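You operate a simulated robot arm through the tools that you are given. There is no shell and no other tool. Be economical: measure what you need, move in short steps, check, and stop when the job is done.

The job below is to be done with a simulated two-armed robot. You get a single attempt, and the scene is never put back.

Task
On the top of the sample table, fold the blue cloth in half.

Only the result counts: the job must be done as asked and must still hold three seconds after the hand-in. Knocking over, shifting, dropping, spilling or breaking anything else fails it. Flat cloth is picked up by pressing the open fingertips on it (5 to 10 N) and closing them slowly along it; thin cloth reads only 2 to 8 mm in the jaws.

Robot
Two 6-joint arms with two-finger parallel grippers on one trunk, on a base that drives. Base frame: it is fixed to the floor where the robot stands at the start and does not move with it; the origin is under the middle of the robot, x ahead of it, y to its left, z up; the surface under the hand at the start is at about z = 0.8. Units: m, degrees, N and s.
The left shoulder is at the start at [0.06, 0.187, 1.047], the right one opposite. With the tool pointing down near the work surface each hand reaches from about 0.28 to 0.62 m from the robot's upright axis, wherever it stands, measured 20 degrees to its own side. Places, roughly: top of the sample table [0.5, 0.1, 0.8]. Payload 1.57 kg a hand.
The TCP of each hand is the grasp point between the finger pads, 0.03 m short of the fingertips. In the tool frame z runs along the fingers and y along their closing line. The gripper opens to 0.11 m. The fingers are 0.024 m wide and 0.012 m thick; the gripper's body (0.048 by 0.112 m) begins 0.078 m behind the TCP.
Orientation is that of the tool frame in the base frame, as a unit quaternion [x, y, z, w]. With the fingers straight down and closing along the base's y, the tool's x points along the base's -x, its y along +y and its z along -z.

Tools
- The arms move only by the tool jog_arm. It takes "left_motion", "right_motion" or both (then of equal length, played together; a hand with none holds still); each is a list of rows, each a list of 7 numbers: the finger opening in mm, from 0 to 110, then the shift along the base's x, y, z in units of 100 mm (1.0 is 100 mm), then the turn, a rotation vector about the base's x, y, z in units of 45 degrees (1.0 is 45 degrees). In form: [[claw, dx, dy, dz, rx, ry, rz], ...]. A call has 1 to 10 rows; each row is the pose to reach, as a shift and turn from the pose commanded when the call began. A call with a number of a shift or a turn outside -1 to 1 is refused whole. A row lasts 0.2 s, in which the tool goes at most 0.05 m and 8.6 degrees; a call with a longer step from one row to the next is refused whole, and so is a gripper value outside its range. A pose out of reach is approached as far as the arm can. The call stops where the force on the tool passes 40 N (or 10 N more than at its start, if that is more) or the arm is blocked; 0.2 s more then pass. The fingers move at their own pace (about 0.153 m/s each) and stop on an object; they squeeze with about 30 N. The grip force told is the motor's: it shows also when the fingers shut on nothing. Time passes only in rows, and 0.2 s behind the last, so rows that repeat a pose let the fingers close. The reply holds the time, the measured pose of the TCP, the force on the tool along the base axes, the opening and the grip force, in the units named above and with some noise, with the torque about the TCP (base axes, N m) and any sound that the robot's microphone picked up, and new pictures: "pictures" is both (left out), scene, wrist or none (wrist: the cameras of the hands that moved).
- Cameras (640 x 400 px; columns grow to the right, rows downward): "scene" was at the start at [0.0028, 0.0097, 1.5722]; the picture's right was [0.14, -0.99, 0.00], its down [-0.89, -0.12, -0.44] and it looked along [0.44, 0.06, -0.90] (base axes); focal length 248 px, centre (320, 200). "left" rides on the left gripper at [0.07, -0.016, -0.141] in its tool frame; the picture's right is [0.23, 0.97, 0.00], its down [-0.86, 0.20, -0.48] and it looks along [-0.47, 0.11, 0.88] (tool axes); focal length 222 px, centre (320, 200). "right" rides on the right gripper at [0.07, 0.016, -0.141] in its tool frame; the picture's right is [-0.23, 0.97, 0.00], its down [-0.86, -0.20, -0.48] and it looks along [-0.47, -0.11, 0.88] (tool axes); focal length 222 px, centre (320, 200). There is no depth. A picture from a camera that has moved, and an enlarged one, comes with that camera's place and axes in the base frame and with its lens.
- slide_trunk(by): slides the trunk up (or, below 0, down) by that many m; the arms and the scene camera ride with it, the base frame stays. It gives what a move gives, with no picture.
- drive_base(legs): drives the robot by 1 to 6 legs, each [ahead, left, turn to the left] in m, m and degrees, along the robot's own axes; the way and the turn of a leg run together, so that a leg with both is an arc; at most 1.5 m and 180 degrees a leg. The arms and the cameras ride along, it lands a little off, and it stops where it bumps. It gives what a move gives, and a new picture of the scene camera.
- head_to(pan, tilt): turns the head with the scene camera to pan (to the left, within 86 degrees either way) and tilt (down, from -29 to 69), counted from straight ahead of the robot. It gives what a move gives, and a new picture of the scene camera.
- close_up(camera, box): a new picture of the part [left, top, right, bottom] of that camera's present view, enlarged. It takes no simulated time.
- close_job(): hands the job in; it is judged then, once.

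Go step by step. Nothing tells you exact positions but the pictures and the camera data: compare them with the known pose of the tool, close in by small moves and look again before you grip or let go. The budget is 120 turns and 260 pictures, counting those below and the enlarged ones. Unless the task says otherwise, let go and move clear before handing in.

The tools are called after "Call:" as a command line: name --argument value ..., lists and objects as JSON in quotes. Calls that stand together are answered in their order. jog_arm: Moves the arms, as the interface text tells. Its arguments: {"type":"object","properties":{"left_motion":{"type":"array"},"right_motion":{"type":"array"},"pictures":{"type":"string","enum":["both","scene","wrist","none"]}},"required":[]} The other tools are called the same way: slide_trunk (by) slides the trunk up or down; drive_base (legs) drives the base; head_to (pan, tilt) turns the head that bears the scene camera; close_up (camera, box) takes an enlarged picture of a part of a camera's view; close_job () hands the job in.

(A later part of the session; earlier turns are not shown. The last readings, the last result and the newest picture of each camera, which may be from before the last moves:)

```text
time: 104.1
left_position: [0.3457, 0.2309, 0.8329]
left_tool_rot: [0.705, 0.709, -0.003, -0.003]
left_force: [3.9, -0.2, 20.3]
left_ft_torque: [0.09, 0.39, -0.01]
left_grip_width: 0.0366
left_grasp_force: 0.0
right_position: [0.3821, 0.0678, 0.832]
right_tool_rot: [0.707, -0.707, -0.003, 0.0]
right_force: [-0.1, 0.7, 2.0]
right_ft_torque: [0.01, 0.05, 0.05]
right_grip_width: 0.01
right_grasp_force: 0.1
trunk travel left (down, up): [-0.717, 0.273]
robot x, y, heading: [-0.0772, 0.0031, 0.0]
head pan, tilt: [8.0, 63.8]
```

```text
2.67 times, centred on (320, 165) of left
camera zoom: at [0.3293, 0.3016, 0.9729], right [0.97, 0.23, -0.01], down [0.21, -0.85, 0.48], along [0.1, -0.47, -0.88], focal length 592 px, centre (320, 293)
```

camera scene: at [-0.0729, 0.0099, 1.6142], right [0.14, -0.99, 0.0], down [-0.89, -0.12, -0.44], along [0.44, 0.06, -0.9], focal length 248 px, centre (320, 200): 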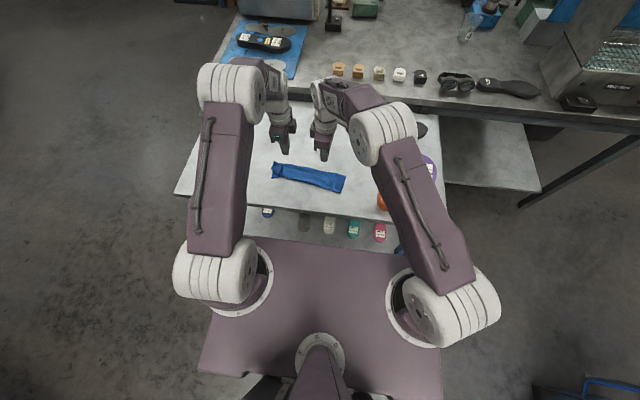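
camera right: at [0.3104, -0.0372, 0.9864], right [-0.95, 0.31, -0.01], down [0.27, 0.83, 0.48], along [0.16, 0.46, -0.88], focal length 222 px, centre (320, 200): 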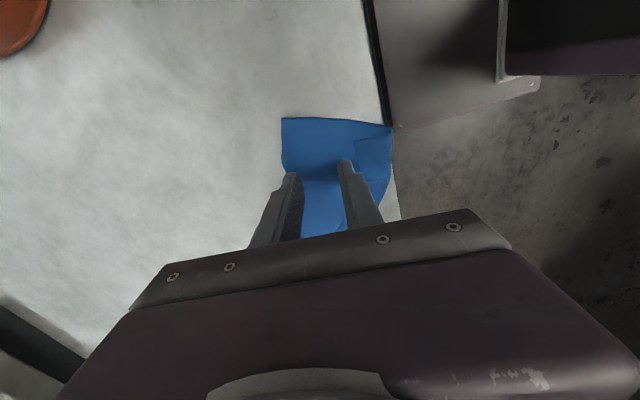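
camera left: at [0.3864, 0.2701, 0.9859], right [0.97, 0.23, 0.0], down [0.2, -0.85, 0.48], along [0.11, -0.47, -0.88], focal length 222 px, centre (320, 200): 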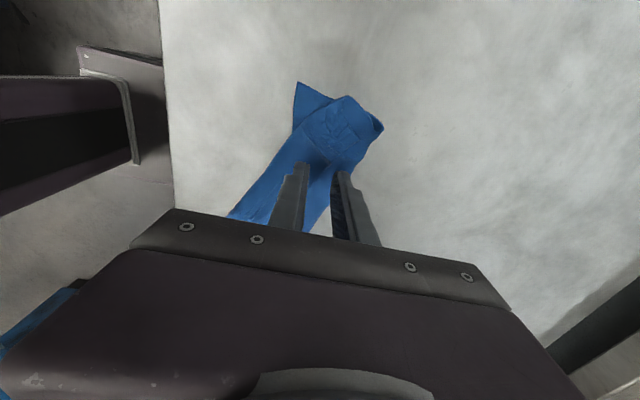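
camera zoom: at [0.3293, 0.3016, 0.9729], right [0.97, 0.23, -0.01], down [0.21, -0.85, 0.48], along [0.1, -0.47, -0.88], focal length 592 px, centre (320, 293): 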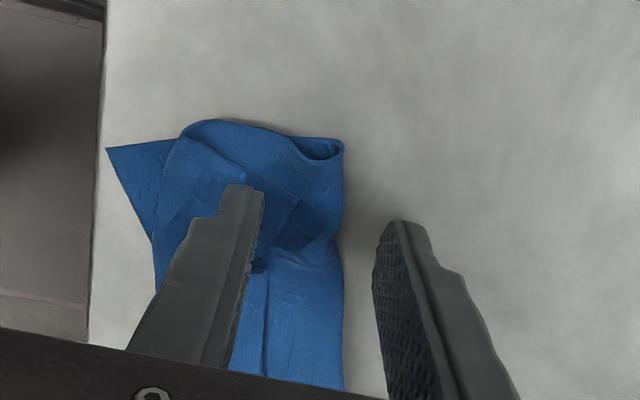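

The far finger came off again and the end was dragged toward the table edge. I'll drag this end back by 5 cm, and after that have the right hand anchor right beside it.

Call:
jog_arm --left_motion '[[40, 0.06, 0, 0.004, 0, 0, 0], [40, 0.13, 0, 0.004, 0, 0, 0], [40, 0.2, 0, 0.004, 0, 0, 0], [40, 0.27, 0, 0.004, 0, 0, 0], [40, 0.34, 0, 0.004, 0, 0, 0], [40, 0.41, 0, 0.004, 0, 0, 0], [40, 0.48, 0, 0.004, 0, 0, 0], [40, 0.48, 0, 0.004, 0, 0, 0]]' --pictures "none"

Call:
close_up --camera "left" --box '[200, 90, 440, 240]'

Call:
close_up --camera "scene" --box '[264, 152, 360, 212]'

```text
time: 105.9
left_position: [0.3941, 0.2315, 0.8321]
left_tool_rot: [0.706, 0.708, -0.004, -0.003]
left_force: [-0.1, -0.3, 3.2]
left_ft_torque: [0.03, 0.11, 0.01]
left_grip_width: 0.0408
left_grasp_force: 0.1
right_position: [0.3836, 0.0691, 0.8329]
right_tool_rot: [0.707, -0.707, -0.001, 0.0]
right_force: [-0.3, 0.6, 5.6]
right_ft_torque: [-0.01, 0.03, 0.04]
right_grip_width: 0.0102
right_grasp_force: 0.1
trunk travel left (down, up): [-0.717, 0.273]
robot x, y, heading: [-0.0728, -0.0002, -0.1]
head pan, tilt: [8.0, 63.8]
```

```text
2.67 times, centred on (320, 165) of left
camera zoom: at [0.3772, 0.3024, 0.9735], right [0.97, 0.23, -0.01], down [0.21, -0.85, 0.48], along [0.1, -0.47, -0.88], focal length 592 px, centre (320, 293)
```

zoom: 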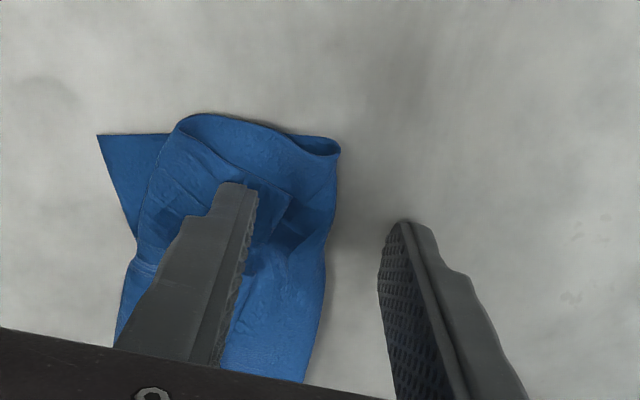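

```text
6.67 times, centred on (312, 182) of scene
camera zoom: at [-0.0742, 0.0095, 1.6143], right [0.14, -0.99, 0.0], down [-0.89, -0.12, -0.44], along [0.44, 0.06, -0.9], focal length 1655 px, centre (373, 320)
```

zoom: 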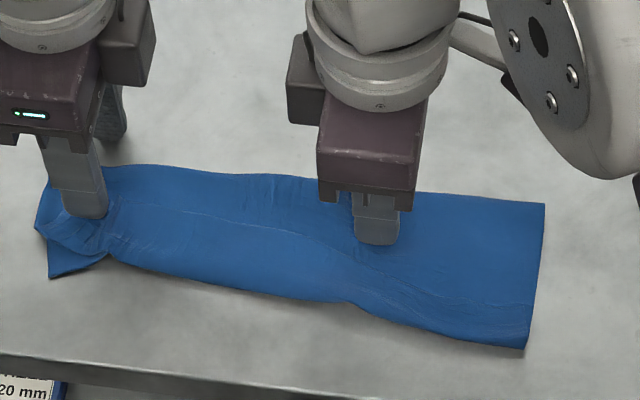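

The strip is straight again. To stop the dragging, I'll put the right hand's closed fingers on the flap behind the hem at (0.390, 0.105) as an anchor, and set the left fingers across the hem edge at (0.377, 0.222).

Call:
jog_arm --left_motion '[[40, 0, 0, 0.15, 0, 0, 0], [25, -0.05, -0.03, 0.2, 0, 0, 0], [10, -0.12, -0.06, 0.2, 0, 0.01, 0], [8, -0.17, -0.09, 0.2, 0, 0.015, 0], [8, -0.17, -0.09, 0.12, 0, 0.015, 0], [8, -0.17, -0.09, 0.12, 0, 0.015, 0]]' --right_motion '[[10, 0, 0, 0.15, 0, 0, 0], [5, 0.02, 0.1, 0.2, 0, 0, 0], [0, 0.06, 0.25, 0.2, 0, 0, 0], [0, 0.06, 0.36, 0.15, 0, 0, 0], [0, 0.06, 0.36, 0.05, 0, 0, 0], [0, 0.06, 0.36, 0.0, 0, 0, 0]]' --pictures "none"

Call:
close_up --camera "left" --box '[200, 90, 440, 240]'

```text
time: 107.3
left_position: [0.3761, 0.2234, 0.8455]
left_tool_rot: [0.706, 0.708, -0.007, -0.007]
left_force: [-0.5, 0.2, 0.0]
left_ft_torque: [-0.01, -0.03, 0.0]
left_grip_width: 0.008
left_grasp_force: 0.0
right_position: [0.3895, 0.1053, 0.833]
right_tool_rot: [0.707, -0.707, -0.002, 0.0]
right_force: [1.2, -0.8, 2.5]
right_ft_torque: [0.01, -0.04, 0.0]
right_grip_width: 0.0
right_grasp_force: 20.8
trunk travel left (down, up): [-0.717, 0.273]
robot x, y, heading: [-0.0761, 0.0027, 0.1]
head pan, tilt: [8.0, 63.8]
```

```text
2.67 times, centred on (320, 165) of left
camera zoom: at [0.3621, 0.2933, 0.9857], right [0.97, 0.23, -0.02], down [0.21, -0.85, 0.47], along [0.09, -0.47, -0.88], focal length 592 px, centre (320, 293)
```

zoom: 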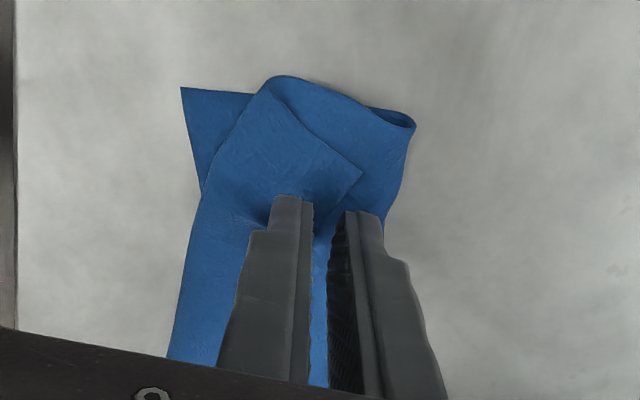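

Call:
jog_arm --left_motion '[[8, 0, 0, -0.08, 0, 0, 0], [8, 0, 0, -0.11, 0, 0, 0], [8, 0, 0, -0.12, 0, 0, 0], [8, 0, 0, -0.13, 0, 0, 0], [8, 0, 0, -0.13, 0, 0, 0]]' --right_motion '[[0, 0, 0, -0.005, 0, 0, 0], [0, 0, 0, -0.01, 0, 0, 0], [0, 0, 0, -0.013, 0, 0, 0], [0, 0, 0, -0.013, 0, 0, 0], [0, 0, 0, -0.013, 0, 0, 0]]' --pictures "none"

```text
time: 108.5
left_position: [0.3758, 0.2226, 0.8337]
left_tool_rot: [0.705, 0.709, -0.006, -0.006]
left_force: [-0.6, 1.3, 11.4]
left_ft_torque: [0.02, 0.01, 0.03]
left_grip_width: 0.0084
left_grasp_force: 0.0
right_position: [0.3888, 0.1054, 0.8323]
right_tool_rot: [-0.707, 0.708, 0.001, 0.001]
right_force: [1.6, 1.9, 12.7]
right_ft_torque: [0.07, -0.09, 0.03]
right_grip_width: 0.0
right_grasp_force: 20.7
trunk travel left (down, up): [-0.717, 0.273]
robot x, y, heading: [-0.073, -0.0021, -0.1]
head pan, tilt: [8.0, 63.8]
```

Balanced at 11 N with a firm anchor on the right. Stroke.

Call:
jog_arm --left_motion '[[12, -0.02, 0, 0.002, 0, 0, 0], [16, -0.04, 0, 0.002, 0, -0.002, 0], [20, -0.06, 0, 0.002, 0, -0.004, 0], [24, -0.08, 0, 0.002, 0, -0.006, 0], [28, -0.1, 0, 0.002, 0, -0.008, 0], [32, -0.12, 0, 0.002, 0, -0.01, 0], [36, -0.14, 0, 0.002, 0, -0.011, 0], [40, -0.16, 0, 0.002, 0, -0.012, 0], [44, -0.18, 0, 0.002, 0, -0.013, 0], [44, -0.18, 0, 0.002, 0, -0.013, 0]]' --pictures "none"

Call:
close_up --camera "left" --box '[200, 90, 440, 240]'

```text
time: 110.7
left_position: [0.359, 0.2211, 0.8322]
left_tool_rot: [0.706, 0.708, -0.003, -0.003]
left_force: [5.0, -2.2, 23.6]
left_ft_torque: [-0.06, 0.15, 0.03]
left_grip_width: 0.0352
left_grasp_force: 0.0
right_position: [0.3878, 0.1047, 0.832]
right_tool_rot: [-0.707, 0.707, 0.001, 0.001]
right_force: [0.3, 1.8, 14.0]
right_ft_torque: [0.06, -0.07, 0.04]
right_grip_width: 0.0
right_grasp_force: 21.4
trunk travel left (down, up): [-0.717, 0.273]
robot x, y, heading: [-0.0749, 0.0013, -0.2]
head pan, tilt: [8.0, 63.8]
```

```text
2.67 times, centred on (320, 165) of left
camera zoom: at [0.3417, 0.2924, 0.973], right [0.97, 0.23, -0.01], down [0.21, -0.85, 0.48], along [0.1, -0.46, -0.88], focal length 592 px, centre (320, 293)
```

zoom: 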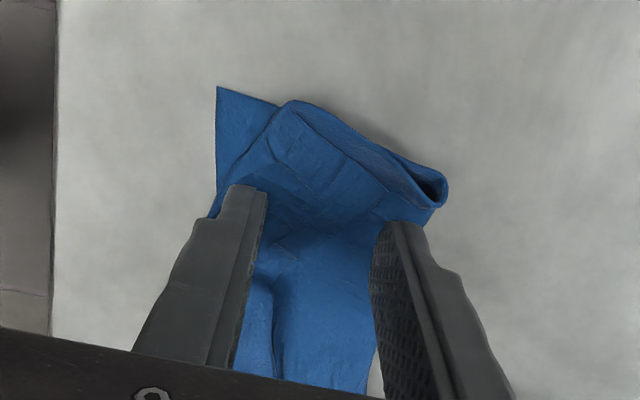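

The far finger held this time and the hem is being drawn out. I'll continue with a little less pressure.

Call:
jog_arm --left_motion '[[44, -0.02, 0, 0.006, 0, 0, 0], [48, -0.04, 0, 0.006, 0, 0, 0], [52, -0.06, 0, 0.006, 0, 0, 0], [56, -0.08, 0, 0.006, 0, 0, 0], [60, -0.1, 0, 0.006, 0, 0, 0], [64, -0.12, 0, 0.006, 0, 0, 0], [68, -0.14, 0, 0.006, 0, 0, 0], [68, -0.14, 0, 0.006, 0, 0, 0]]' --pictures "none"

Call:
close_up --camera "left" --box '[200, 90, 440, 240]'

Call:
close_up --camera "scene" --box '[264, 152, 360, 212]'

```text
time: 112.5
left_position: [0.3453, 0.2216, 0.8328]
left_tool_rot: [0.705, 0.709, -0.003, -0.003]
left_force: [0.3, 0.9, 5.7]
left_ft_torque: [0.04, -0.28, 0.03]
left_grip_width: 0.0686
left_grasp_force: 0.0
right_position: [0.3894, 0.1044, 0.832]
right_tool_rot: [0.707, -0.707, 0.0, 0.0]
right_force: [-2.1, -2.8, 18.3]
right_ft_torque: [-0.09, 0.0, 0.0]
right_grip_width: 0.0
right_grasp_force: 21.6
trunk travel left (down, up): [-0.717, 0.273]
robot x, y, heading: [-0.0761, 0.004, -0.1]
head pan, tilt: [8.0, 63.8]
```

```text
2.67 times, centred on (320, 165) of left
camera zoom: at [0.3281, 0.2924, 0.973], right [0.97, 0.23, -0.01], down [0.21, -0.85, 0.48], along [0.1, -0.47, -0.88], focal length 592 px, centre (320, 293)
```

zoom: 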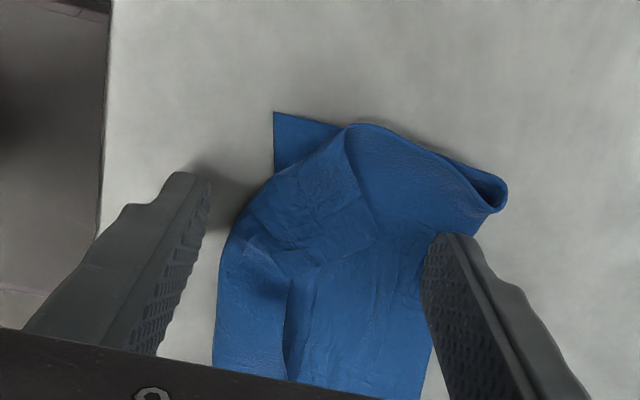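

```text
6.67 times, centred on (312, 182) of scene
camera zoom: at [-0.0767, 0.0085, 1.6143], right [0.14, -0.99, 0.0], down [-0.89, -0.12, -0.44], along [0.44, 0.06, -0.9], focal length 1655 px, centre (373, 320)
```

zoom: 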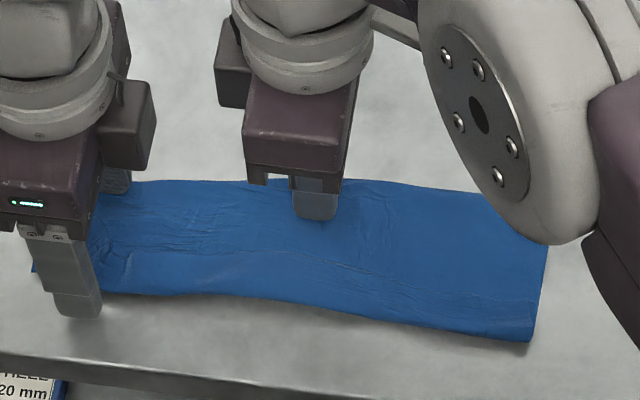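

Excellent: the strip is wide at the left too, and only about 2–3 cm of hem remains near the corner. One more stroke there, with the edge at about (0.348, 0.212).

Call:
jog_arm --left_motion '[[68, 0, 0, 0.1, 0, 0, 0], [50, 0, 0, 0.18, 0, 0, 0], [30, 0.01, -0.05, 0.18, 0, 0.005, 0], [8, 0.03, -0.09, 0.18, 0, 0.012, 0], [8, 0.03, -0.09, 0.1, 0, 0.012, 0], [8, 0.03, -0.09, 0.03, 0, 0.012, 0], [8, 0.03, -0.09, 0.005, 0, 0.012, 0], [8, 0.03, -0.09, 0.0, 0, 0.012, 0], [8, 0.03, -0.09, 0.0, 0, 0.012, 0]]' --pictures "none"

Call:
close_up --camera "left" --box '[200, 90, 440, 240]'

```text
time: 114.5
left_position: [0.3458, 0.2137, 0.833]
left_tool_rot: [0.705, 0.709, -0.006, -0.006]
left_force: [-1.0, -1.2, 7.2]
left_ft_torque: [-0.05, 0.08, 0.01]
left_grip_width: 0.008
left_grasp_force: 0.0
right_position: [0.3879, 0.1054, 0.8306]
right_tool_rot: [0.707, -0.707, -0.001, -0.001]
right_force: [0.1, -0.2, 18.4]
right_ft_torque: [-0.02, -0.05, -0.04]
right_grip_width: 0.0
right_grasp_force: 21.6
trunk travel left (down, up): [-0.717, 0.273]
robot x, y, heading: [-0.0742, 0.0016, -0.1]
head pan, tilt: [8.0, 63.8]
```

```text
2.67 times, centred on (320, 165) of left
camera zoom: at [0.3317, 0.2841, 0.974], right [0.97, 0.23, -0.02], down [0.21, -0.85, 0.47], along [0.09, -0.47, -0.88], focal length 592 px, centre (320, 293)
```

zoom: 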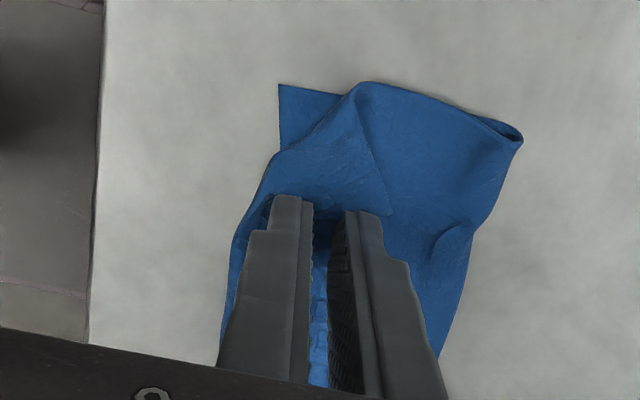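

The far finger is sitting on the hem corner, so I'll shift 14 mm outward so the fingers straddle the corner itself.

Call:
jog_arm --left_motion '[[8, 0, 0, 0.1, 0, 0, 0], [8, 0.07, 0.05, 0.15, 0, 0, 0], [8, 0.15, 0.08, 0.12, 0, 0, 0], [8, 0.15, 0.08, 0.04, 0, 0, 0], [8, 0.15, 0.08, 0.005, 0, 0, 0], [8, 0.15, 0.08, -0.003, 0, 0, 0], [8, 0.15, 0.08, -0.003, 0, 0, 0]]' --pictures "none"

Call:
close_up --camera "left" --box '[200, 90, 440, 240]'

```text
time: 116.1
left_position: [0.3629, 0.2223, 0.8331]
left_tool_rot: [0.705, 0.709, -0.006, -0.006]
left_force: [-0.5, 0.0, 3.1]
left_ft_torque: [-0.03, 0.01, -0.03]
left_grip_width: 0.0082
left_grasp_force: 0.2
right_position: [0.3882, 0.1049, 0.8331]
right_tool_rot: [0.707, -0.707, -0.001, -0.002]
right_force: [-1.2, -1.7, 20.3]
right_ft_torque: [-0.04, 0.0, -0.02]
right_grip_width: 0.0
right_grasp_force: 21.1
trunk travel left (down, up): [-0.717, 0.273]
robot x, y, heading: [-0.078, 0.0005, 0.0]
head pan, tilt: [8.0, 63.8]
```

```text
2.67 times, centred on (320, 165) of left
camera zoom: at [0.3469, 0.2925, 0.9736], right [0.97, 0.23, -0.02], down [0.21, -0.85, 0.47], along [0.09, -0.47, -0.88], focal length 592 px, centre (320, 293)
```

zoom: 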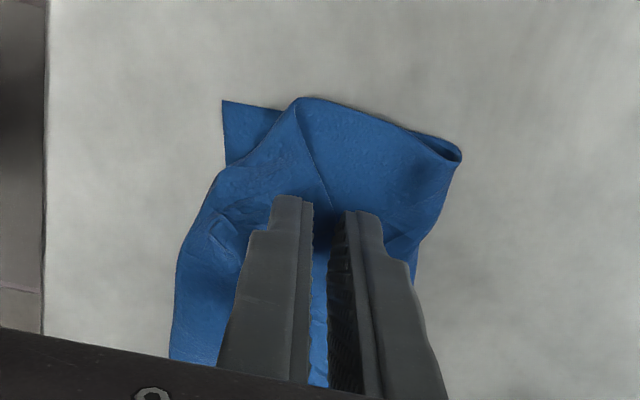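

Now the fingers straddle the corner. Stroke, with slightly more pressure.

Call:
jog_arm --left_motion '[[8, 0, 0, -0.004, 0, 0, 0], [12, -0.02, 0, -0.004, 0, 0, 0], [16, -0.04, 0, -0.004, 0, -0.002, 0], [20, -0.06, 0, -0.004, 0, -0.004, 0], [24, -0.08, 0, -0.004, 0, -0.006, 0], [28, -0.1, 0, -0.004, 0, -0.008, 0], [32, -0.12, 0, -0.004, 0, -0.009, 0], [36, -0.14, 0, -0.004, 0, -0.01, 0], [40, -0.16, 0, -0.004, 0, -0.011, 0], [44, -0.18, 0, -0.004, 0, -0.012, 0]]' --pictures "none"

Call:
close_up --camera "left" --box '[200, 90, 440, 240]'

```text
time: 118.3
left_position: [0.3431, 0.2204, 0.8337]
left_tool_rot: [0.706, 0.709, -0.003, -0.004]
left_force: [2.7, -2.1, 9.8]
left_ft_torque: [-0.02, 0.09, 0.03]
left_grip_width: 0.041
left_grasp_force: 0.0
right_position: [0.3887, 0.1054, 0.8315]
right_tool_rot: [0.709, -0.705, -0.001, 0.0]
right_force: [-0.5, 0.4, 20.2]
right_ft_torque: [0.01, 0.03, 0.03]
right_grip_width: 0.0001
right_grasp_force: 20.5
trunk travel left (down, up): [-0.717, 0.273]
robot x, y, heading: [-0.078, -0.0015, 0.1]
head pan, tilt: [8.0, 63.8]
```

```text
2.67 times, centred on (320, 165) of left
camera zoom: at [0.328, 0.2916, 0.9732], right [0.97, 0.23, -0.01], down [0.21, -0.85, 0.48], along [0.1, -0.47, -0.88], focal length 592 px, centre (320, 293)
```

zoom: 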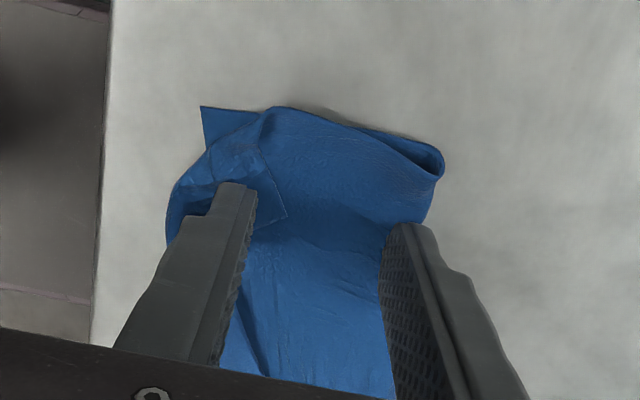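

Good, the hem corner is following. I'll continue the stroke.

Call:
jog_arm --left_motion '[[48, -0.02, 0, 0, 0, 0, 0], [52, -0.04, 0, 0, 0, 0, 0], [56, -0.06, 0, 0, 0, 0, 0], [60, -0.08, 0, 0, 0, 0, 0], [64, -0.1, 0, 0, 0, 0, 0], [68, -0.12, 0, 0, 0, 0, 0], [72, -0.14, 0, 0, 0, 0, 0], [72, -0.14, 0, 0, 0, 0, 0]]' --pictures "none"

Call:
close_up --camera "left" --box '[200, 90, 440, 240]'

```text
time: 120.1
left_position: [0.3287, 0.2213, 0.8329]
left_tool_rot: [0.706, 0.709, -0.004, -0.004]
left_force: [6.9, -3.0, 15.4]
left_ft_torque: [0.01, 0.35, 0.07]
left_grip_width: 0.0672
left_grasp_force: 0.0
right_position: [0.3872, 0.1041, 0.832]
right_tool_rot: [-0.707, 0.707, 0.001, 0.001]
right_force: [-2.6, 3.2, 19.2]
right_ft_torque: [0.05, 0.04, 0.08]
right_grip_width: 0.0
right_grasp_force: 21.4
trunk travel left (down, up): [-0.717, 0.273]
robot x, y, heading: [-0.0757, -0.0028, -0.3]
head pan, tilt: [8.0, 63.8]
```

```text
2.67 times, centred on (320, 165) of left
camera zoom: at [0.3139, 0.292, 0.9729], right [0.97, 0.23, -0.01], down [0.21, -0.85, 0.48], along [0.1, -0.46, -0.88], focal length 592 px, centre (320, 293)
```

zoom: 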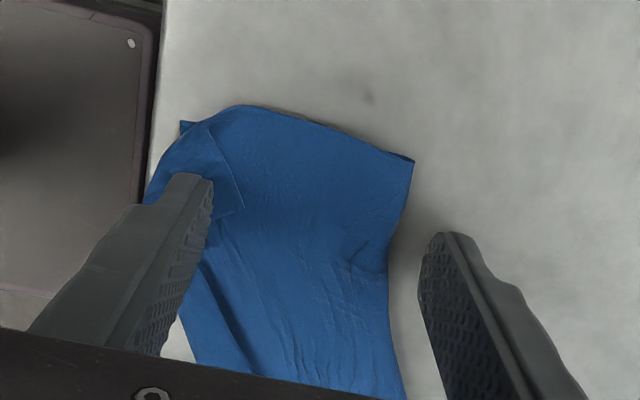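

The left hem is nearly gone, and the two corners now lie close together. I'll lift both hands aside and look at the whole cloth.

Call:
jog_arm --left_motion '[[67, 0, 0, 0.2, 0, 0, 0], [60, 0.05, 0.05, 0.5, 0, 0, 0], [50, 0.3, 0.2, 0.8, 0, 0, 0], [40, 0.6, 0.4, 0.9, 0, 0, 0], [40, 0.6, 0.4, 0.9, 0, 0, 0]]' --right_motion '[[0, 0, 0, 0.2, 0, 0, 0], [0, 0, -0.2, 0.5, 0, 0, 0], [10, 0, -0.6, 0.8, 0, 0, 0], [20, 0, -1.0, 0.9, 0, 0, 0], [20, 0, -1.0, 0.9, 0, 0, 0]]' --pictures "none"

Call:
close_up --camera "scene" --box '[264, 152, 360, 212]'

Call:
close_up --camera "left" --box '[160, 70, 400, 220]'

```text
time: 121.3
left_position: [0.3905, 0.264, 0.9207]
left_tool_rot: [0.705, 0.709, -0.004, -0.004]
left_force: [-0.7, -0.3, -0.2]
left_ft_torque: [-0.01, -0.03, -0.01]
left_grip_width: 0.0398
left_grasp_force: 0.0
right_position: [0.3904, 0.0047, 0.9211]
right_tool_rot: [0.708, -0.706, -0.002, 0.001]
right_force: [-0.9, 0.2, 0.8]
right_ft_torque: [-0.04, 0.02, 0.04]
right_grip_width: 0.02
right_grasp_force: 0.0
trunk travel left (down, up): [-0.717, 0.273]
robot x, y, heading: [-0.0754, -0.0004, -0.1]
head pan, tilt: [8.0, 63.8]
```

```text
6.67 times, centred on (312, 182) of scene
camera zoom: at [-0.0736, 0.0101, 1.6142], right [0.14, -0.99, 0.0], down [-0.89, -0.12, -0.44], along [0.44, 0.06, -0.9], focal length 1655 px, centre (373, 320)
```

zoom: 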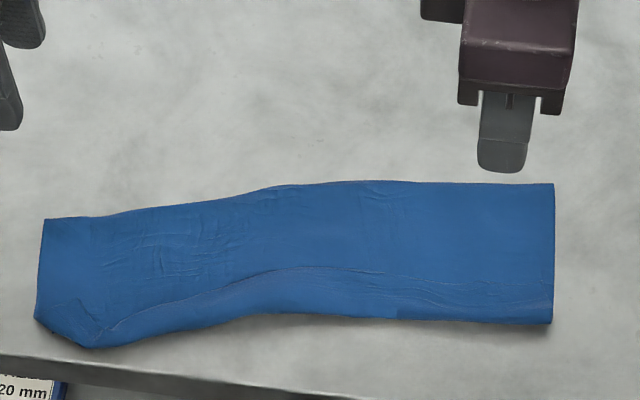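

```text
2.67 times, centred on (280, 145) of left
camera zoom: at [0.375, 0.334, 1.0609], right [0.97, 0.23, -0.01], down [0.21, -0.85, 0.48], along [0.1, -0.47, -0.88], focal length 592 px, centre (427, 347)
```

zoom: 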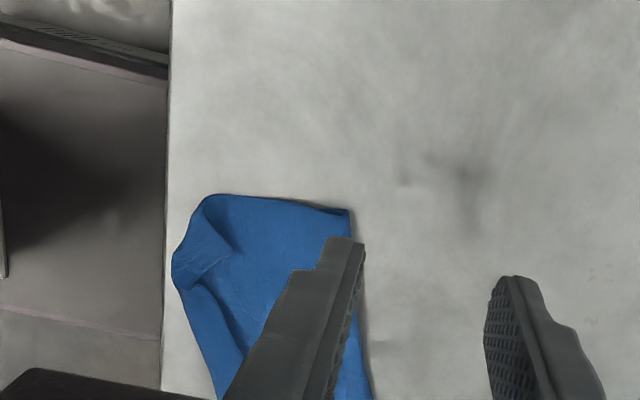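

Now it looks close to a proper half fold. A hem of about 2 cm remains along the middle, plus a small turned corner at the left. I'll check the right end and how the lower edge lines up.

Call:
close_up --camera "right" --box '[200, 60, 440, 210]'

Call:
close_up --camera "scene" --box '[316, 172, 356, 197]'

Call:
close_up --camera "scene" --box '[264, 180, 304, 205]'

```text
2.67 times, centred on (320, 135) of right
camera zoom: at [0.3748, -0.0643, 1.0613], right [-0.97, 0.23, 0.0], down [0.2, 0.85, 0.48], along [0.11, 0.47, -0.88], focal length 592 px, centre (320, 373)
```

zoom: 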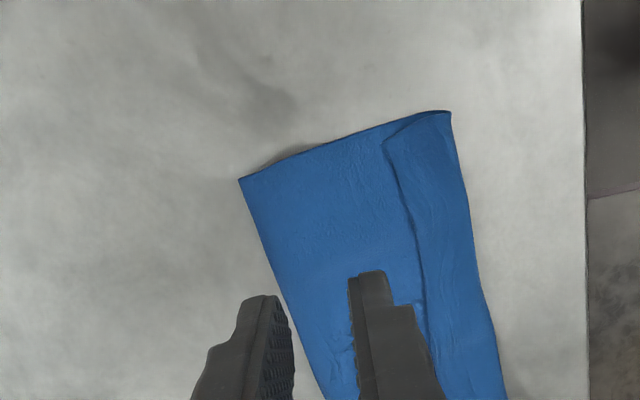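

```text
16.00 times, centred on (336, 184) of scene
camera zoom: at [-0.0736, 0.0101, 1.6142], right [0.14, -0.99, 0.0], down [-0.89, -0.12, -0.44], along [0.44, 0.06, -0.9], focal length 3971 px, centre (64, 448)
```

zoom: 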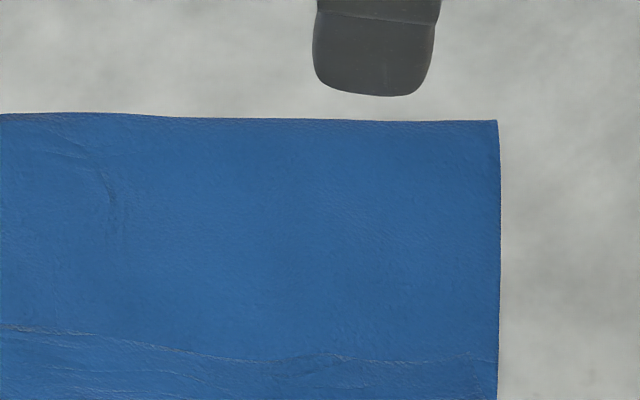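

```text
16.00 times, centred on (284, 192) of scene
camera zoom: at [-0.0736, 0.0101, 1.6142], right [0.14, -0.99, 0.0], down [-0.89, -0.12, -0.44], along [0.44, 0.06, -0.9], focal length 3971 px, centre (896, 320)
```

zoom: 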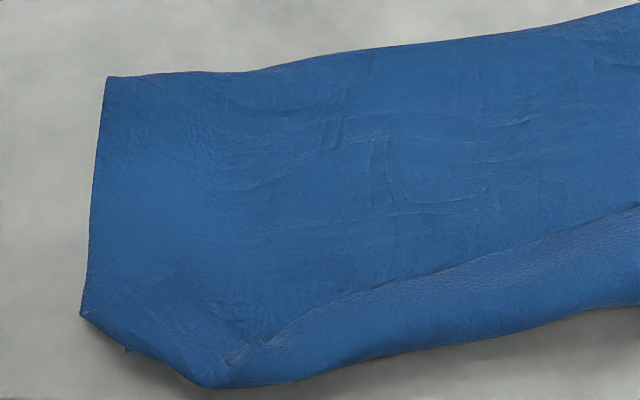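

The whole near side still has a hem of about 2.5 cm, which means the fold line is about 2.4 cm off centre. First I'll drag the strip 5–9 cm back from the table edge with both hands pressing on the flap behind the hem. After that I'll unroll the rest and re-lay it.

Call:
jog_arm --left_motion '[[20, -0.2, -0.3, 0, 0, 0, 0], [20, -0.4, -0.6, -0.1, 0, 0, 0], [20, -0.5, -0.74, -0.4, 0, -0.007, 0], [20, -0.5, -0.74, -0.75, 0, -0.007, 0], [20, -0.5, -0.74, -0.85, 0, -0.007, 0], [20, -0.5, -0.74, -0.88, 0, -0.007, 0], [20, -0.5, -0.74, -0.885, 0, -0.007, 0], [20, -0.5, -0.74, -0.885, 0, -0.007, 0]]' --right_motion '[[20, -0.05, 0.1, 0, 0, 0, 0], [20, -0.12, 0.25, -0.1, 0, 0, 0], [20, -0.12, 0.25, -0.4, 0, 0, 0], [20, -0.12, 0.25, -0.75, 0, 0, 0], [20, -0.12, 0.25, -0.85, 0, 0, 0], [20, -0.12, 0.25, -0.88, 0, 0, 0], [20, -0.12, 0.25, -0.895, 0, 0, 0], [20, -0.12, 0.25, -0.895, 0, 0, 0]]' --pictures "none"

```text
time: 123.1
left_position: [0.3412, 0.1893, 0.833]
left_tool_rot: [0.706, 0.709, -0.001, -0.002]
left_force: [-0.1, -0.9, 2.5]
left_ft_torque: [0.0, 0.02, -0.04]
left_grip_width: 0.0202
left_grasp_force: 0.0
right_position: [0.3783, 0.0298, 0.8323]
right_tool_rot: [-0.707, 0.707, 0.001, 0.0]
right_force: [1.0, 0.7, 4.7]
right_ft_torque: [-0.02, -0.03, -0.01]
right_grip_width: 0.0201
right_grasp_force: 0.4
trunk travel left (down, up): [-0.717, 0.273]
robot x, y, heading: [-0.077, 0.0006, 0.2]
head pan, tilt: [8.0, 63.8]
```

Call:
jog_arm --left_motion '[[20, 0.0, 0, -0.006, 0, 0, 0], [20, 0.1, 0, -0.006, 0, 0, -0.03], [20, 0.2, 0, -0.006, 0, 0, -0.06], [20, 0.3, 0, -0.006, 0, 0, -0.09], [20, 0.4, 0, -0.006, 0, 0, -0.12], [20, 0.5, 0, -0.006, 0, 0, -0.15], [20, 0.6, 0, -0.006, 0, 0, -0.18], [20, 0.7, 0, -0.006, 0, 0, -0.21], [20, 0.8, 0, -0.006, 0, 0, -0.24], [20, 0.9, 0, -0.006, 0, 0, -0.27]]' --right_motion '[[20, 0.0, 0, -0.005, 0, 0, 0], [20, 0.06, 0, -0.005, 0, 0, 0], [20, 0.12, 0, -0.005, 0, 0, 0], [20, 0.18, 0, -0.005, 0, 0, 0], [20, 0.24, 0, -0.005, 0, 0, 0], [20, 0.3, 0, -0.005, 0, 0, 0], [20, 0.35, 0, -0.005, 0, 0, 0], [20, 0.4, 0, -0.005, 0, 0, 0], [20, 0.45, 0, -0.005, 0, 0, 0], [20, 0.5, 0, -0.005, 0, 0, 0]]' --pictures "none"

Call:
jog_arm --left_motion '[[20, 0, 0, 0.2, 0, 0, 0.07], [20, 0, 0.1, 0.6, 0, 0, 0.2], [20, 0, 0.4, 0.9, 0, 0, 0.27], [20, 0, 0.7, 0.9, 0, 0, 0.27], [20, 0, 0.7, 0.9, 0, 0, 0.27]]' --right_motion '[[20, 0, 0, 0.2, 0, 0, 0], [20, 0, -0.1, 0.6, 0, 0, 0], [20, 0, -0.4, 0.9, 0, 0, 0], [20, 0, -0.7, 0.9, 0, 0, 0], [20, 0, -0.7, 0.9, 0, 0, 0]]' --pictures "none"

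Call:
close_up --camera "scene" --box '[264, 140, 360, 200]'

Call:
close_up --camera "left" --box '[160, 60, 400, 210]'

Call:
close_up --camera "right" --box '[240, 60, 480, 210]'

```text
time: 125.3
left_position: [0.4294, 0.1867, 0.8337]
left_tool_rot: [0.776, 0.63, -0.002, -0.002]
left_force: [-0.2, 0.2, 0.8]
left_ft_torque: [0.02, 0.04, 0.03]
left_grip_width: 0.0199
left_grasp_force: 0.4
right_position: [0.4262, 0.0307, 0.8333]
right_tool_rot: [0.707, -0.707, -0.001, 0.0]
right_force: [-2.4, 0.3, 12.2]
right_ft_torque: [0.02, -0.09, 0.01]
right_grip_width: 0.0185
right_grasp_force: 0.1
trunk travel left (down, up): [-0.717, 0.273]
robot x, y, heading: [-0.0786, 0.003, 0.2]
head pan, tilt: [8.0, 63.8]
```

```text
time: 126.5
left_position: [0.4315, 0.2584, 0.9231]
left_tool_rot: [0.705, 0.709, -0.002, -0.001]
left_force: [0.6, -0.3, -0.3]
left_ft_torque: [-0.01, 0.0, -0.01]
left_grip_width: 0.0202
left_grasp_force: 0.0
right_position: [0.428, -0.0406, 0.9203]
right_tool_rot: [0.708, -0.707, -0.002, 0.001]
right_force: [1.0, -0.7, 0.5]
right_ft_torque: [-0.02, -0.02, 0.01]
right_grip_width: 0.0201
right_grasp_force: 0.1
trunk travel left (down, up): [-0.717, 0.273]
robot x, y, heading: [-0.0737, 0.0022, -0.1]
head pan, tilt: [8.0, 63.8]
```

```text
6.67 times, centred on (312, 170) of scene
camera zoom: at [-0.0732, 0.0098, 1.6143], right [0.14, -0.99, 0.0], down [-0.89, -0.12, -0.44], along [0.44, 0.06, -0.9], focal length 1655 px, centre (373, 400)
```

zoom: 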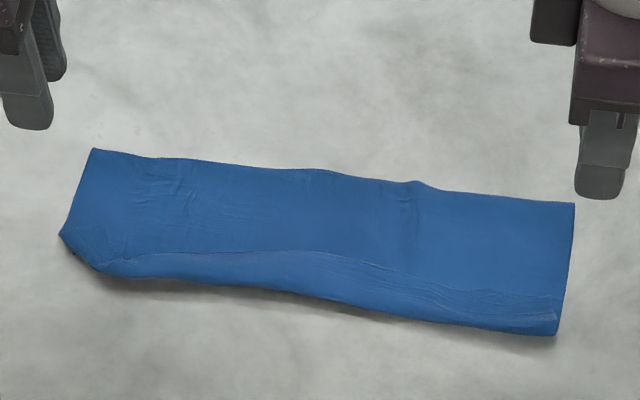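

```text
2.67 times, centred on (280, 135) of left
camera zoom: at [0.414, 0.3284, 1.0634], right [0.97, 0.23, -0.01], down [0.21, -0.85, 0.48], along [0.11, -0.47, -0.88], focal length 592 px, centre (427, 373)
```

zoom: 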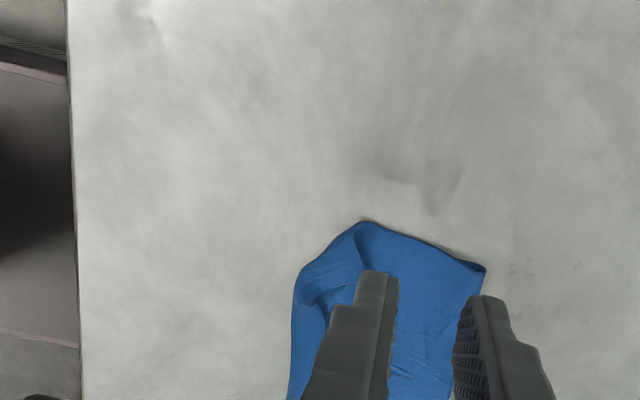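

```text
2.67 times, centred on (360, 135) of right
camera zoom: at [0.4132, -0.1105, 1.0621], right [-0.97, 0.23, 0.0], down [0.2, 0.85, 0.48], along [0.11, 0.47, -0.88], focal length 592 px, centre (213, 373)
```

zoom: 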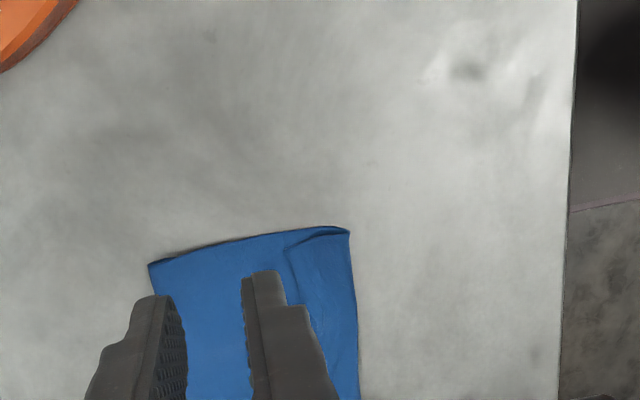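

The strip is now straight in the middle of the table. Both hands will do a tread stroke together: right at (0.403, 0.02), left at (0.408, 0.155).

Call:
jog_arm --left_motion '[[8, -0.1, -0.3, 0, 0, 0, 0], [8, -0.2, -0.7, 0, 0, 0, 0], [8, -0.235, -1.0, -0.2, 0, 0, 0], [8, -0.235, -1.0, -0.5, 0, 0.015, 0], [8, -0.235, -1.0, -0.8, 0, 0.03, 0], [8, -0.235, -1.0, -0.87, 0, 0.03, 0], [8, -0.235, -1.0, -0.885, 0, 0.03, 0], [8, -0.235, -1.0, -0.885, 0, 0.03, 0]]' --right_motion '[[8, -0.1, 0.2, 0, 0, 0, 0], [8, -0.2, 0.4, 0, 0, 0, 0], [8, -0.25, 0.6, -0.2, 0, 0, 0], [8, -0.25, 0.6, -0.5, 0, 0.015, 0], [8, -0.25, 0.6, -0.8, 0, 0.03, 0], [8, -0.25, 0.6, -0.85, 0, 0.03, 0], [8, -0.25, 0.6, -0.865, 0, 0.03, 0], [8, -0.25, 0.6, -0.865, 0, 0.03, 0]]' --pictures "none"

Call:
close_up --camera "left" --box '[200, 90, 440, 240]'

Call:
close_up --camera "right" --box '[200, 90, 440, 240]'

```text
time: 128.3
left_position: [0.4085, 0.1593, 0.8338]
left_tool_rot: [0.706, 0.708, -0.011, -0.01]
left_force: [0.1, -1.0, 0.6]
left_ft_torque: [-0.01, -0.01, -0.01]
left_grip_width: 0.0077
left_grasp_force: 0.0
right_position: [0.4024, 0.0217, 0.8334]
right_tool_rot: [0.707, -0.707, -0.011, 0.009]
right_force: [-0.2, -0.5, 0.1]
right_ft_torque: [0.05, -0.03, -0.02]
right_grip_width: 0.0081
right_grasp_force: 0.0
trunk travel left (down, up): [-0.717, 0.273]
robot x, y, heading: [-0.0736, 0.0006, -0.2]
head pan, tilt: [8.0, 63.8]
```

```text
2.67 times, centred on (320, 165) of left
camera zoom: at [0.3953, 0.2286, 0.9745], right [0.97, 0.23, -0.03], down [0.22, -0.85, 0.47], along [0.08, -0.47, -0.88], focal length 592 px, centre (320, 293)
```

zoom: 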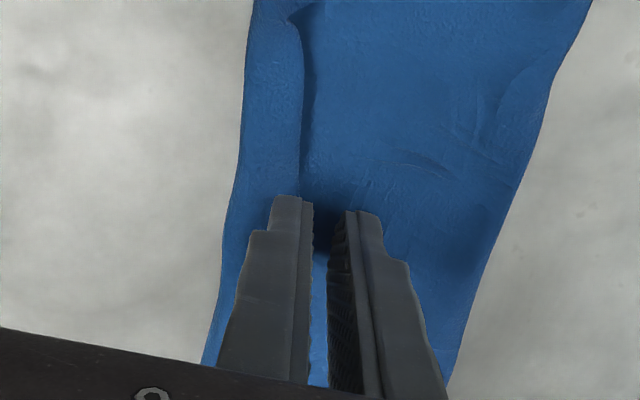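

```text
2.67 times, centred on (320, 165) of right
camera zoom: at [0.3904, -0.0497, 0.975], right [-0.97, 0.23, 0.03], down [0.21, 0.85, 0.47], along [0.08, 0.47, -0.88], focal length 592 px, centre (320, 293)
```

zoom: 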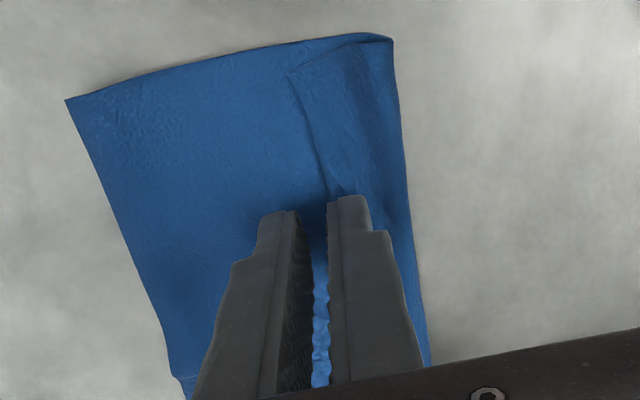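

Both hands straddle the hem edge. I'll press, then stroke together.

Call:
jog_arm --left_motion '[[8, 0, 0, -0.008, 0, 0, 0], [8, 0, 0, -0.016, 0, 0, 0], [8, 0, 0, -0.016, 0, 0, 0]]' --right_motion '[[8, 0, 0, -0.008, 0, 0, 0], [8, 0, 0, -0.018, 0, 0, 0], [8, 0, 0, -0.018, 0, 0, 0]]' --pictures "none"

```text
time: 129.1
left_position: [0.4069, 0.1569, 0.8322]
left_tool_rot: [0.705, 0.709, -0.01, -0.01]
left_force: [0.5, -0.3, 5.1]
left_ft_torque: [0.02, -0.08, 0.05]
left_grip_width: 0.0083
left_grasp_force: 0.1
right_position: [0.4017, 0.0206, 0.8324]
right_tool_rot: [-0.707, 0.707, 0.011, -0.009]
right_force: [0.5, -0.3, 0.4]
right_ft_torque: [-0.05, 0.03, 0.02]
right_grip_width: 0.0082
right_grasp_force: 0.0
trunk travel left (down, up): [-0.717, 0.273]
robot x, y, heading: [-0.0733, -0.0003, -0.1]
head pan, tilt: [8.0, 63.8]
```

Call:
jog_arm --left_motion '[[8, 0, 0, -0.003, 0, -0.008, 0], [8, 0, 0, -0.003, 0, -0.008, 0], [12, -0.02, 0, -0.003, 0, -0.01, 0], [16, -0.04, 0, -0.003, 0, -0.013, 0], [20, -0.06, 0, -0.003, 0, -0.015, 0], [24, -0.08, 0, -0.003, 0, -0.017, 0], [28, -0.1, 0, -0.003, 0, -0.019, 0], [32, -0.12, 0, -0.003, 0, -0.02, 0], [36, -0.14, 0, -0.003, 0, -0.021, 0], [40, -0.16, 0, -0.003, 0, -0.022, 0]]' --right_motion '[[8, 0, 0, -0.008, 0, -0.004, 0], [8, 0, 0, -0.014, 0, -0.006, 0], [12, -0.02, 0, -0.014, 0, -0.01, 0], [16, -0.04, 0, -0.014, 0, -0.013, 0], [20, -0.06, 0, -0.014, 0, -0.015, 0], [24, -0.08, 0, -0.014, 0, -0.017, 0], [28, -0.1, 0, -0.014, 0, -0.019, 0], [32, -0.12, 0, -0.014, 0, -0.02, 0], [36, -0.14, 0, -0.014, 0, -0.021, 0], [40, -0.16, 0, -0.014, 0, -0.022, 0]]' --pictures "none"

Call:
close_up --camera "left" --box '[200, 90, 440, 240]'

Call:
close_up --camera "right" --box '[200, 90, 440, 240]'

```text
time: 131.3
left_position: [0.3922, 0.158, 0.8319]
left_tool_rot: [0.705, 0.709, -0.003, -0.003]
left_force: [1.3, 0.6, 8.7]
left_ft_torque: [0.01, -0.23, 0.0]
left_grip_width: 0.0393
left_grasp_force: 0.0
right_position: [0.3854, 0.0209, 0.8331]
right_tool_rot: [0.708, -0.706, -0.003, 0.003]
right_force: [0.7, -0.3, 12.3]
right_ft_torque: [-0.01, -0.01, -0.05]
right_grip_width: 0.0346
right_grasp_force: 0.1
trunk travel left (down, up): [-0.717, 0.273]
robot x, y, heading: [-0.0735, -0.0008, -0.0]
head pan, tilt: [8.0, 63.8]
```

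```text
2.67 times, centred on (320, 165) of left
camera zoom: at [0.3753, 0.2279, 0.9729], right [0.97, 0.23, -0.01], down [0.21, -0.85, 0.48], along [0.1, -0.47, -0.88], focal length 592 px, centre (320, 293)
```

zoom: 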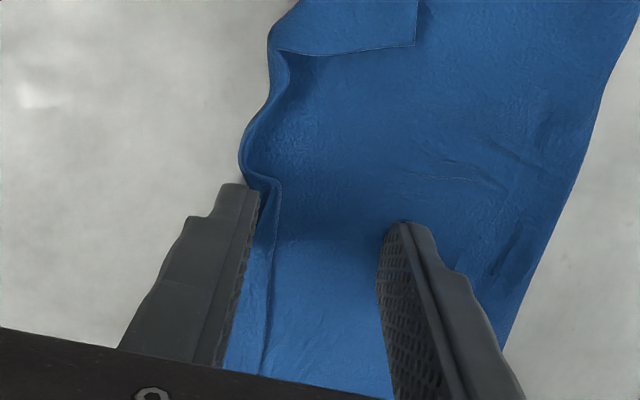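

```text
2.67 times, centred on (320, 165) of right
camera zoom: at [0.3702, -0.0495, 0.9735], right [-0.97, 0.23, 0.01], down [0.2, 0.85, 0.48], along [0.1, 0.47, -0.88], focal length 592 px, centre (320, 293)
```

zoom: 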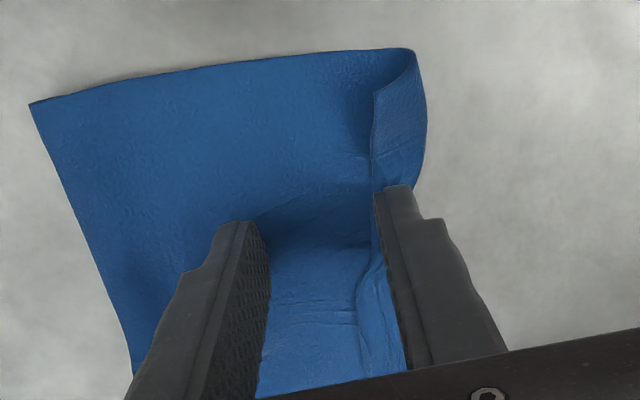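

Excellent: the hem is popping out at both hands. A little further.

Call:
jog_arm --left_motion '[[44, -0.02, 0, -0.002, 0, -0.004, 0], [48, -0.04, 0, -0.002, 0, -0.008, 0], [52, -0.06, 0, -0.002, 0, -0.01, 0], [56, -0.08, 0, -0.002, 0, -0.012, 0], [60, -0.1, 0, -0.002, 0, -0.012, 0], [60, -0.1, 0, -0.002, 0, -0.012, 0]]' --right_motion '[[44, -0.02, 0, 0, 0, -0.002, 0], [48, -0.04, 0, 0, 0, -0.003, 0], [52, -0.06, 0, 0, 0, -0.004, 0], [56, -0.08, 0, 0, 0, -0.005, 0], [60, -0.1, 0, 0, 0, -0.006, 0], [60, -0.1, 0, 0, 0, -0.006, 0]]' --pictures "none"

Call:
jog_arm --left_motion '[[60, 0, 0, 0.2, 0, 0, 0], [50, 0, 0.2, 0.5, 0, 0, 0], [40, 0.2, 0.6, 0.8, 0, 0, 0], [30, 0.4, 1.0, 0.9, 0, 0, 0], [30, 0.4, 1.0, 0.9, 0, 0, 0]]' --right_motion '[[60, 0, 0, 0.2, 0, 0, 0], [50, 0, -0.2, 0.5, 0, 0, 0], [40, 0.2, -0.4, 0.8, 0, 0, 0], [30, 0.4, -0.8, 0.9, 0, 0, 0], [30, 0.4, -0.8, 0.9, 0, 0, 0]]' --pictures "none"

Call:
close_up --camera "scene" --box '[264, 140, 360, 200]'

Call:
close_up --camera "left" --box '[160, 60, 400, 210]'

Call:
close_up --camera "right" --box '[240, 60, 480, 210]'

```text
time: 132.7
left_position: [0.3803, 0.1584, 0.8317]
left_tool_rot: [0.706, 0.708, 0.0, 0.001]
left_force: [0.8, -1.2, 4.5]
left_ft_torque: [-0.02, -0.25, -0.02]
left_grip_width: 0.0605
left_grasp_force: 0.4
right_position: [0.3753, 0.0205, 0.8324]
right_tool_rot: [0.707, -0.707, -0.001, 0.001]
right_force: [0.4, -2.1, 13.8]
right_ft_torque: [-0.14, -0.17, 0.02]
right_grip_width: 0.055
right_grasp_force: 0.0
trunk travel left (down, up): [-0.717, 0.273]
robot x, y, heading: [-0.0755, -0.002, -0.0]
head pan, tilt: [8.0, 63.8]
```

```text
refused: row 3 steps farther than a row can; nothing moved
```

```text
6.67 times, centred on (312, 170) of scene
camera zoom: at [-0.0755, 0.009, 1.6143], right [0.14, -0.99, 0.0], down [-0.89, -0.12, -0.44], along [0.44, 0.06, -0.9], focal length 1655 px, centre (373, 400)
```

zoom: 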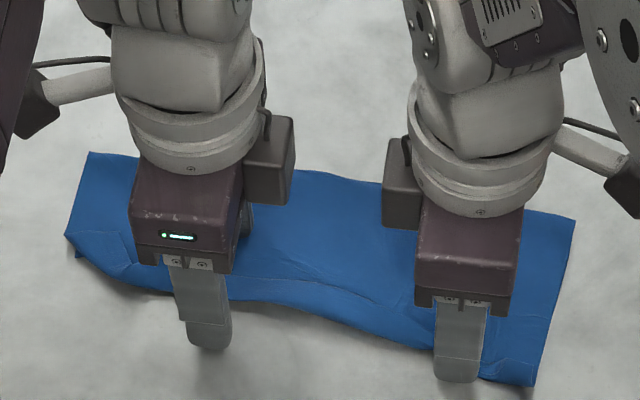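

```text
2.67 times, centred on (280, 135) of left
camera zoom: at [0.3637, 0.2281, 0.9727], right [0.97, 0.23, 0.0], down [0.2, -0.85, 0.48], along [0.11, -0.47, -0.88], focal length 592 px, centre (427, 373)
```

zoom: 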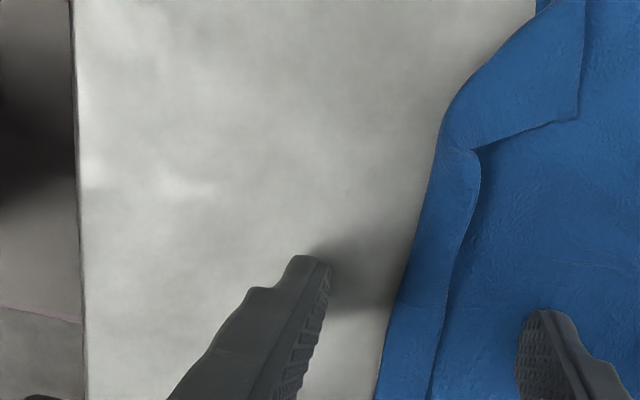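

```text
2.67 times, centred on (360, 135) of right
camera zoom: at [0.3596, -0.0497, 0.9733], right [-0.97, 0.23, 0.0], down [0.2, 0.85, 0.48], along [0.11, 0.47, -0.88], focal length 592 px, centre (213, 373)
```

zoom: 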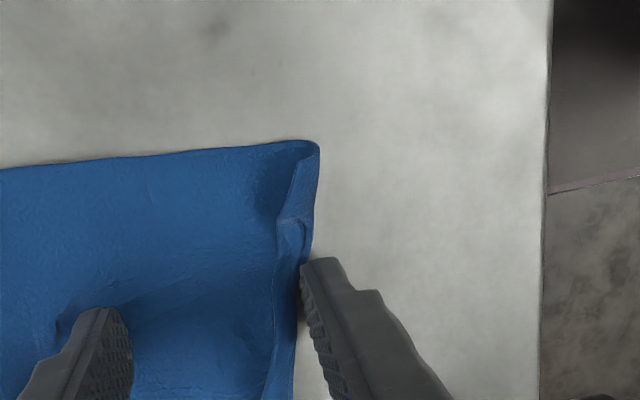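

The hem is down to about 0.5–1 cm on the right and in the middle, with a dog-ear left at the left corner (tip near (0.407, 0.220)). I'll turn the left gripper 45° and stroke that dog-ear outward diagonally, with the right hand as anchor.

Call:
jog_arm --left_motion '[[60, 0, 0, 0.2, 0, 0, 0], [40, 0.05, 0.1, 0.3, 0, 0, -0.17], [20, 0.1, 0.25, 0.3, 0, 0, -0.34], [8, 0.2, 0.4, 0.3, 0, 0, -0.51], [8, 0.272, 0.55, 0.3, 0, 0, -0.68], [8, 0.272, 0.61, 0.3, 0, 0, -0.85], [8, 0.272, 0.61, 0.2, 0, 0, -1.0], [8, 0.272, 0.61, 0.15, 0, 0, -1.0]]' --pictures "none"

Call:
close_up --camera "left" --box '[200, 90, 440, 240]'

```text
time: 134.5
left_position: [0.4072, 0.2185, 0.8469]
left_tool_rot: [0.923, 0.384, 0.0, -0.001]
left_force: [0.3, -0.1, -0.6]
left_ft_torque: [0.0, -0.03, -0.01]
left_grip_width: 0.008
left_grasp_force: 0.0
right_position: [0.3758, 0.0207, 0.8314]
right_tool_rot: [0.707, -0.707, -0.002, 0.0]
right_force: [-0.2, -3.5, 18.3]
right_ft_torque: [-0.19, -0.29, -0.05]
right_grip_width: 0.055
right_grasp_force: 0.0
trunk travel left (down, up): [-0.717, 0.273]
robot x, y, heading: [-0.0763, -0.0016, -0.0]
head pan, tilt: [8.0, 63.8]
```

```text
2.67 times, centred on (320, 165) of left
camera zoom: at [0.4447, 0.2803, 0.9871], right [0.85, -0.53, 0.0], down [-0.46, -0.75, 0.48], along [-0.25, -0.41, -0.88], focal length 592 px, centre (320, 293)
```

zoom: 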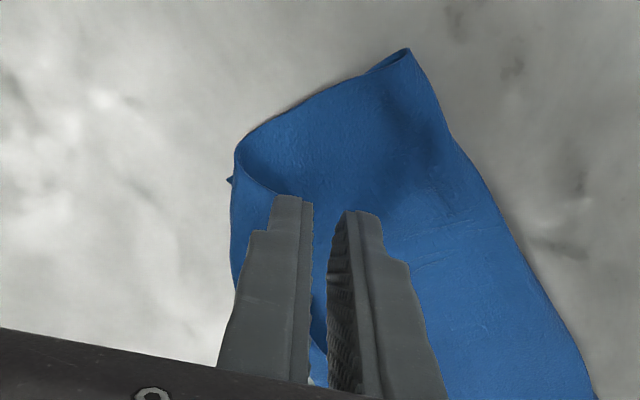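

Call:
jog_arm --left_motion '[[8, 0, 0, -0.08, 0, 0, 0], [8, 0, 0, -0.12, 0, 0, 0], [8, 0, 0, -0.135, 0, 0, 0], [8, 0, 0, -0.145, 0, 0, 0], [8, 0, 0, -0.145, 0, 0, 0]]' --pictures "none"

```text
time: 135.7
left_position: [0.4074, 0.2193, 0.8321]
left_tool_rot: [0.923, 0.385, 0.001, -0.001]
left_force: [-0.6, -0.5, 3.5]
left_ft_torque: [0.01, 0.02, -0.02]
left_grip_width: 0.0086
left_grasp_force: 0.8
right_position: [0.3756, 0.02, 0.831]
right_tool_rot: [-0.707, 0.707, 0.002, 0.001]
right_force: [0.7, -1.8, 17.0]
right_ft_torque: [-0.18, -0.25, -0.04]
right_grip_width: 0.0549
right_grasp_force: 0.0
trunk travel left (down, up): [-0.717, 0.273]
robot x, y, heading: [-0.0752, -0.0008, 0.1]
head pan, tilt: [8.0, 63.8]
```

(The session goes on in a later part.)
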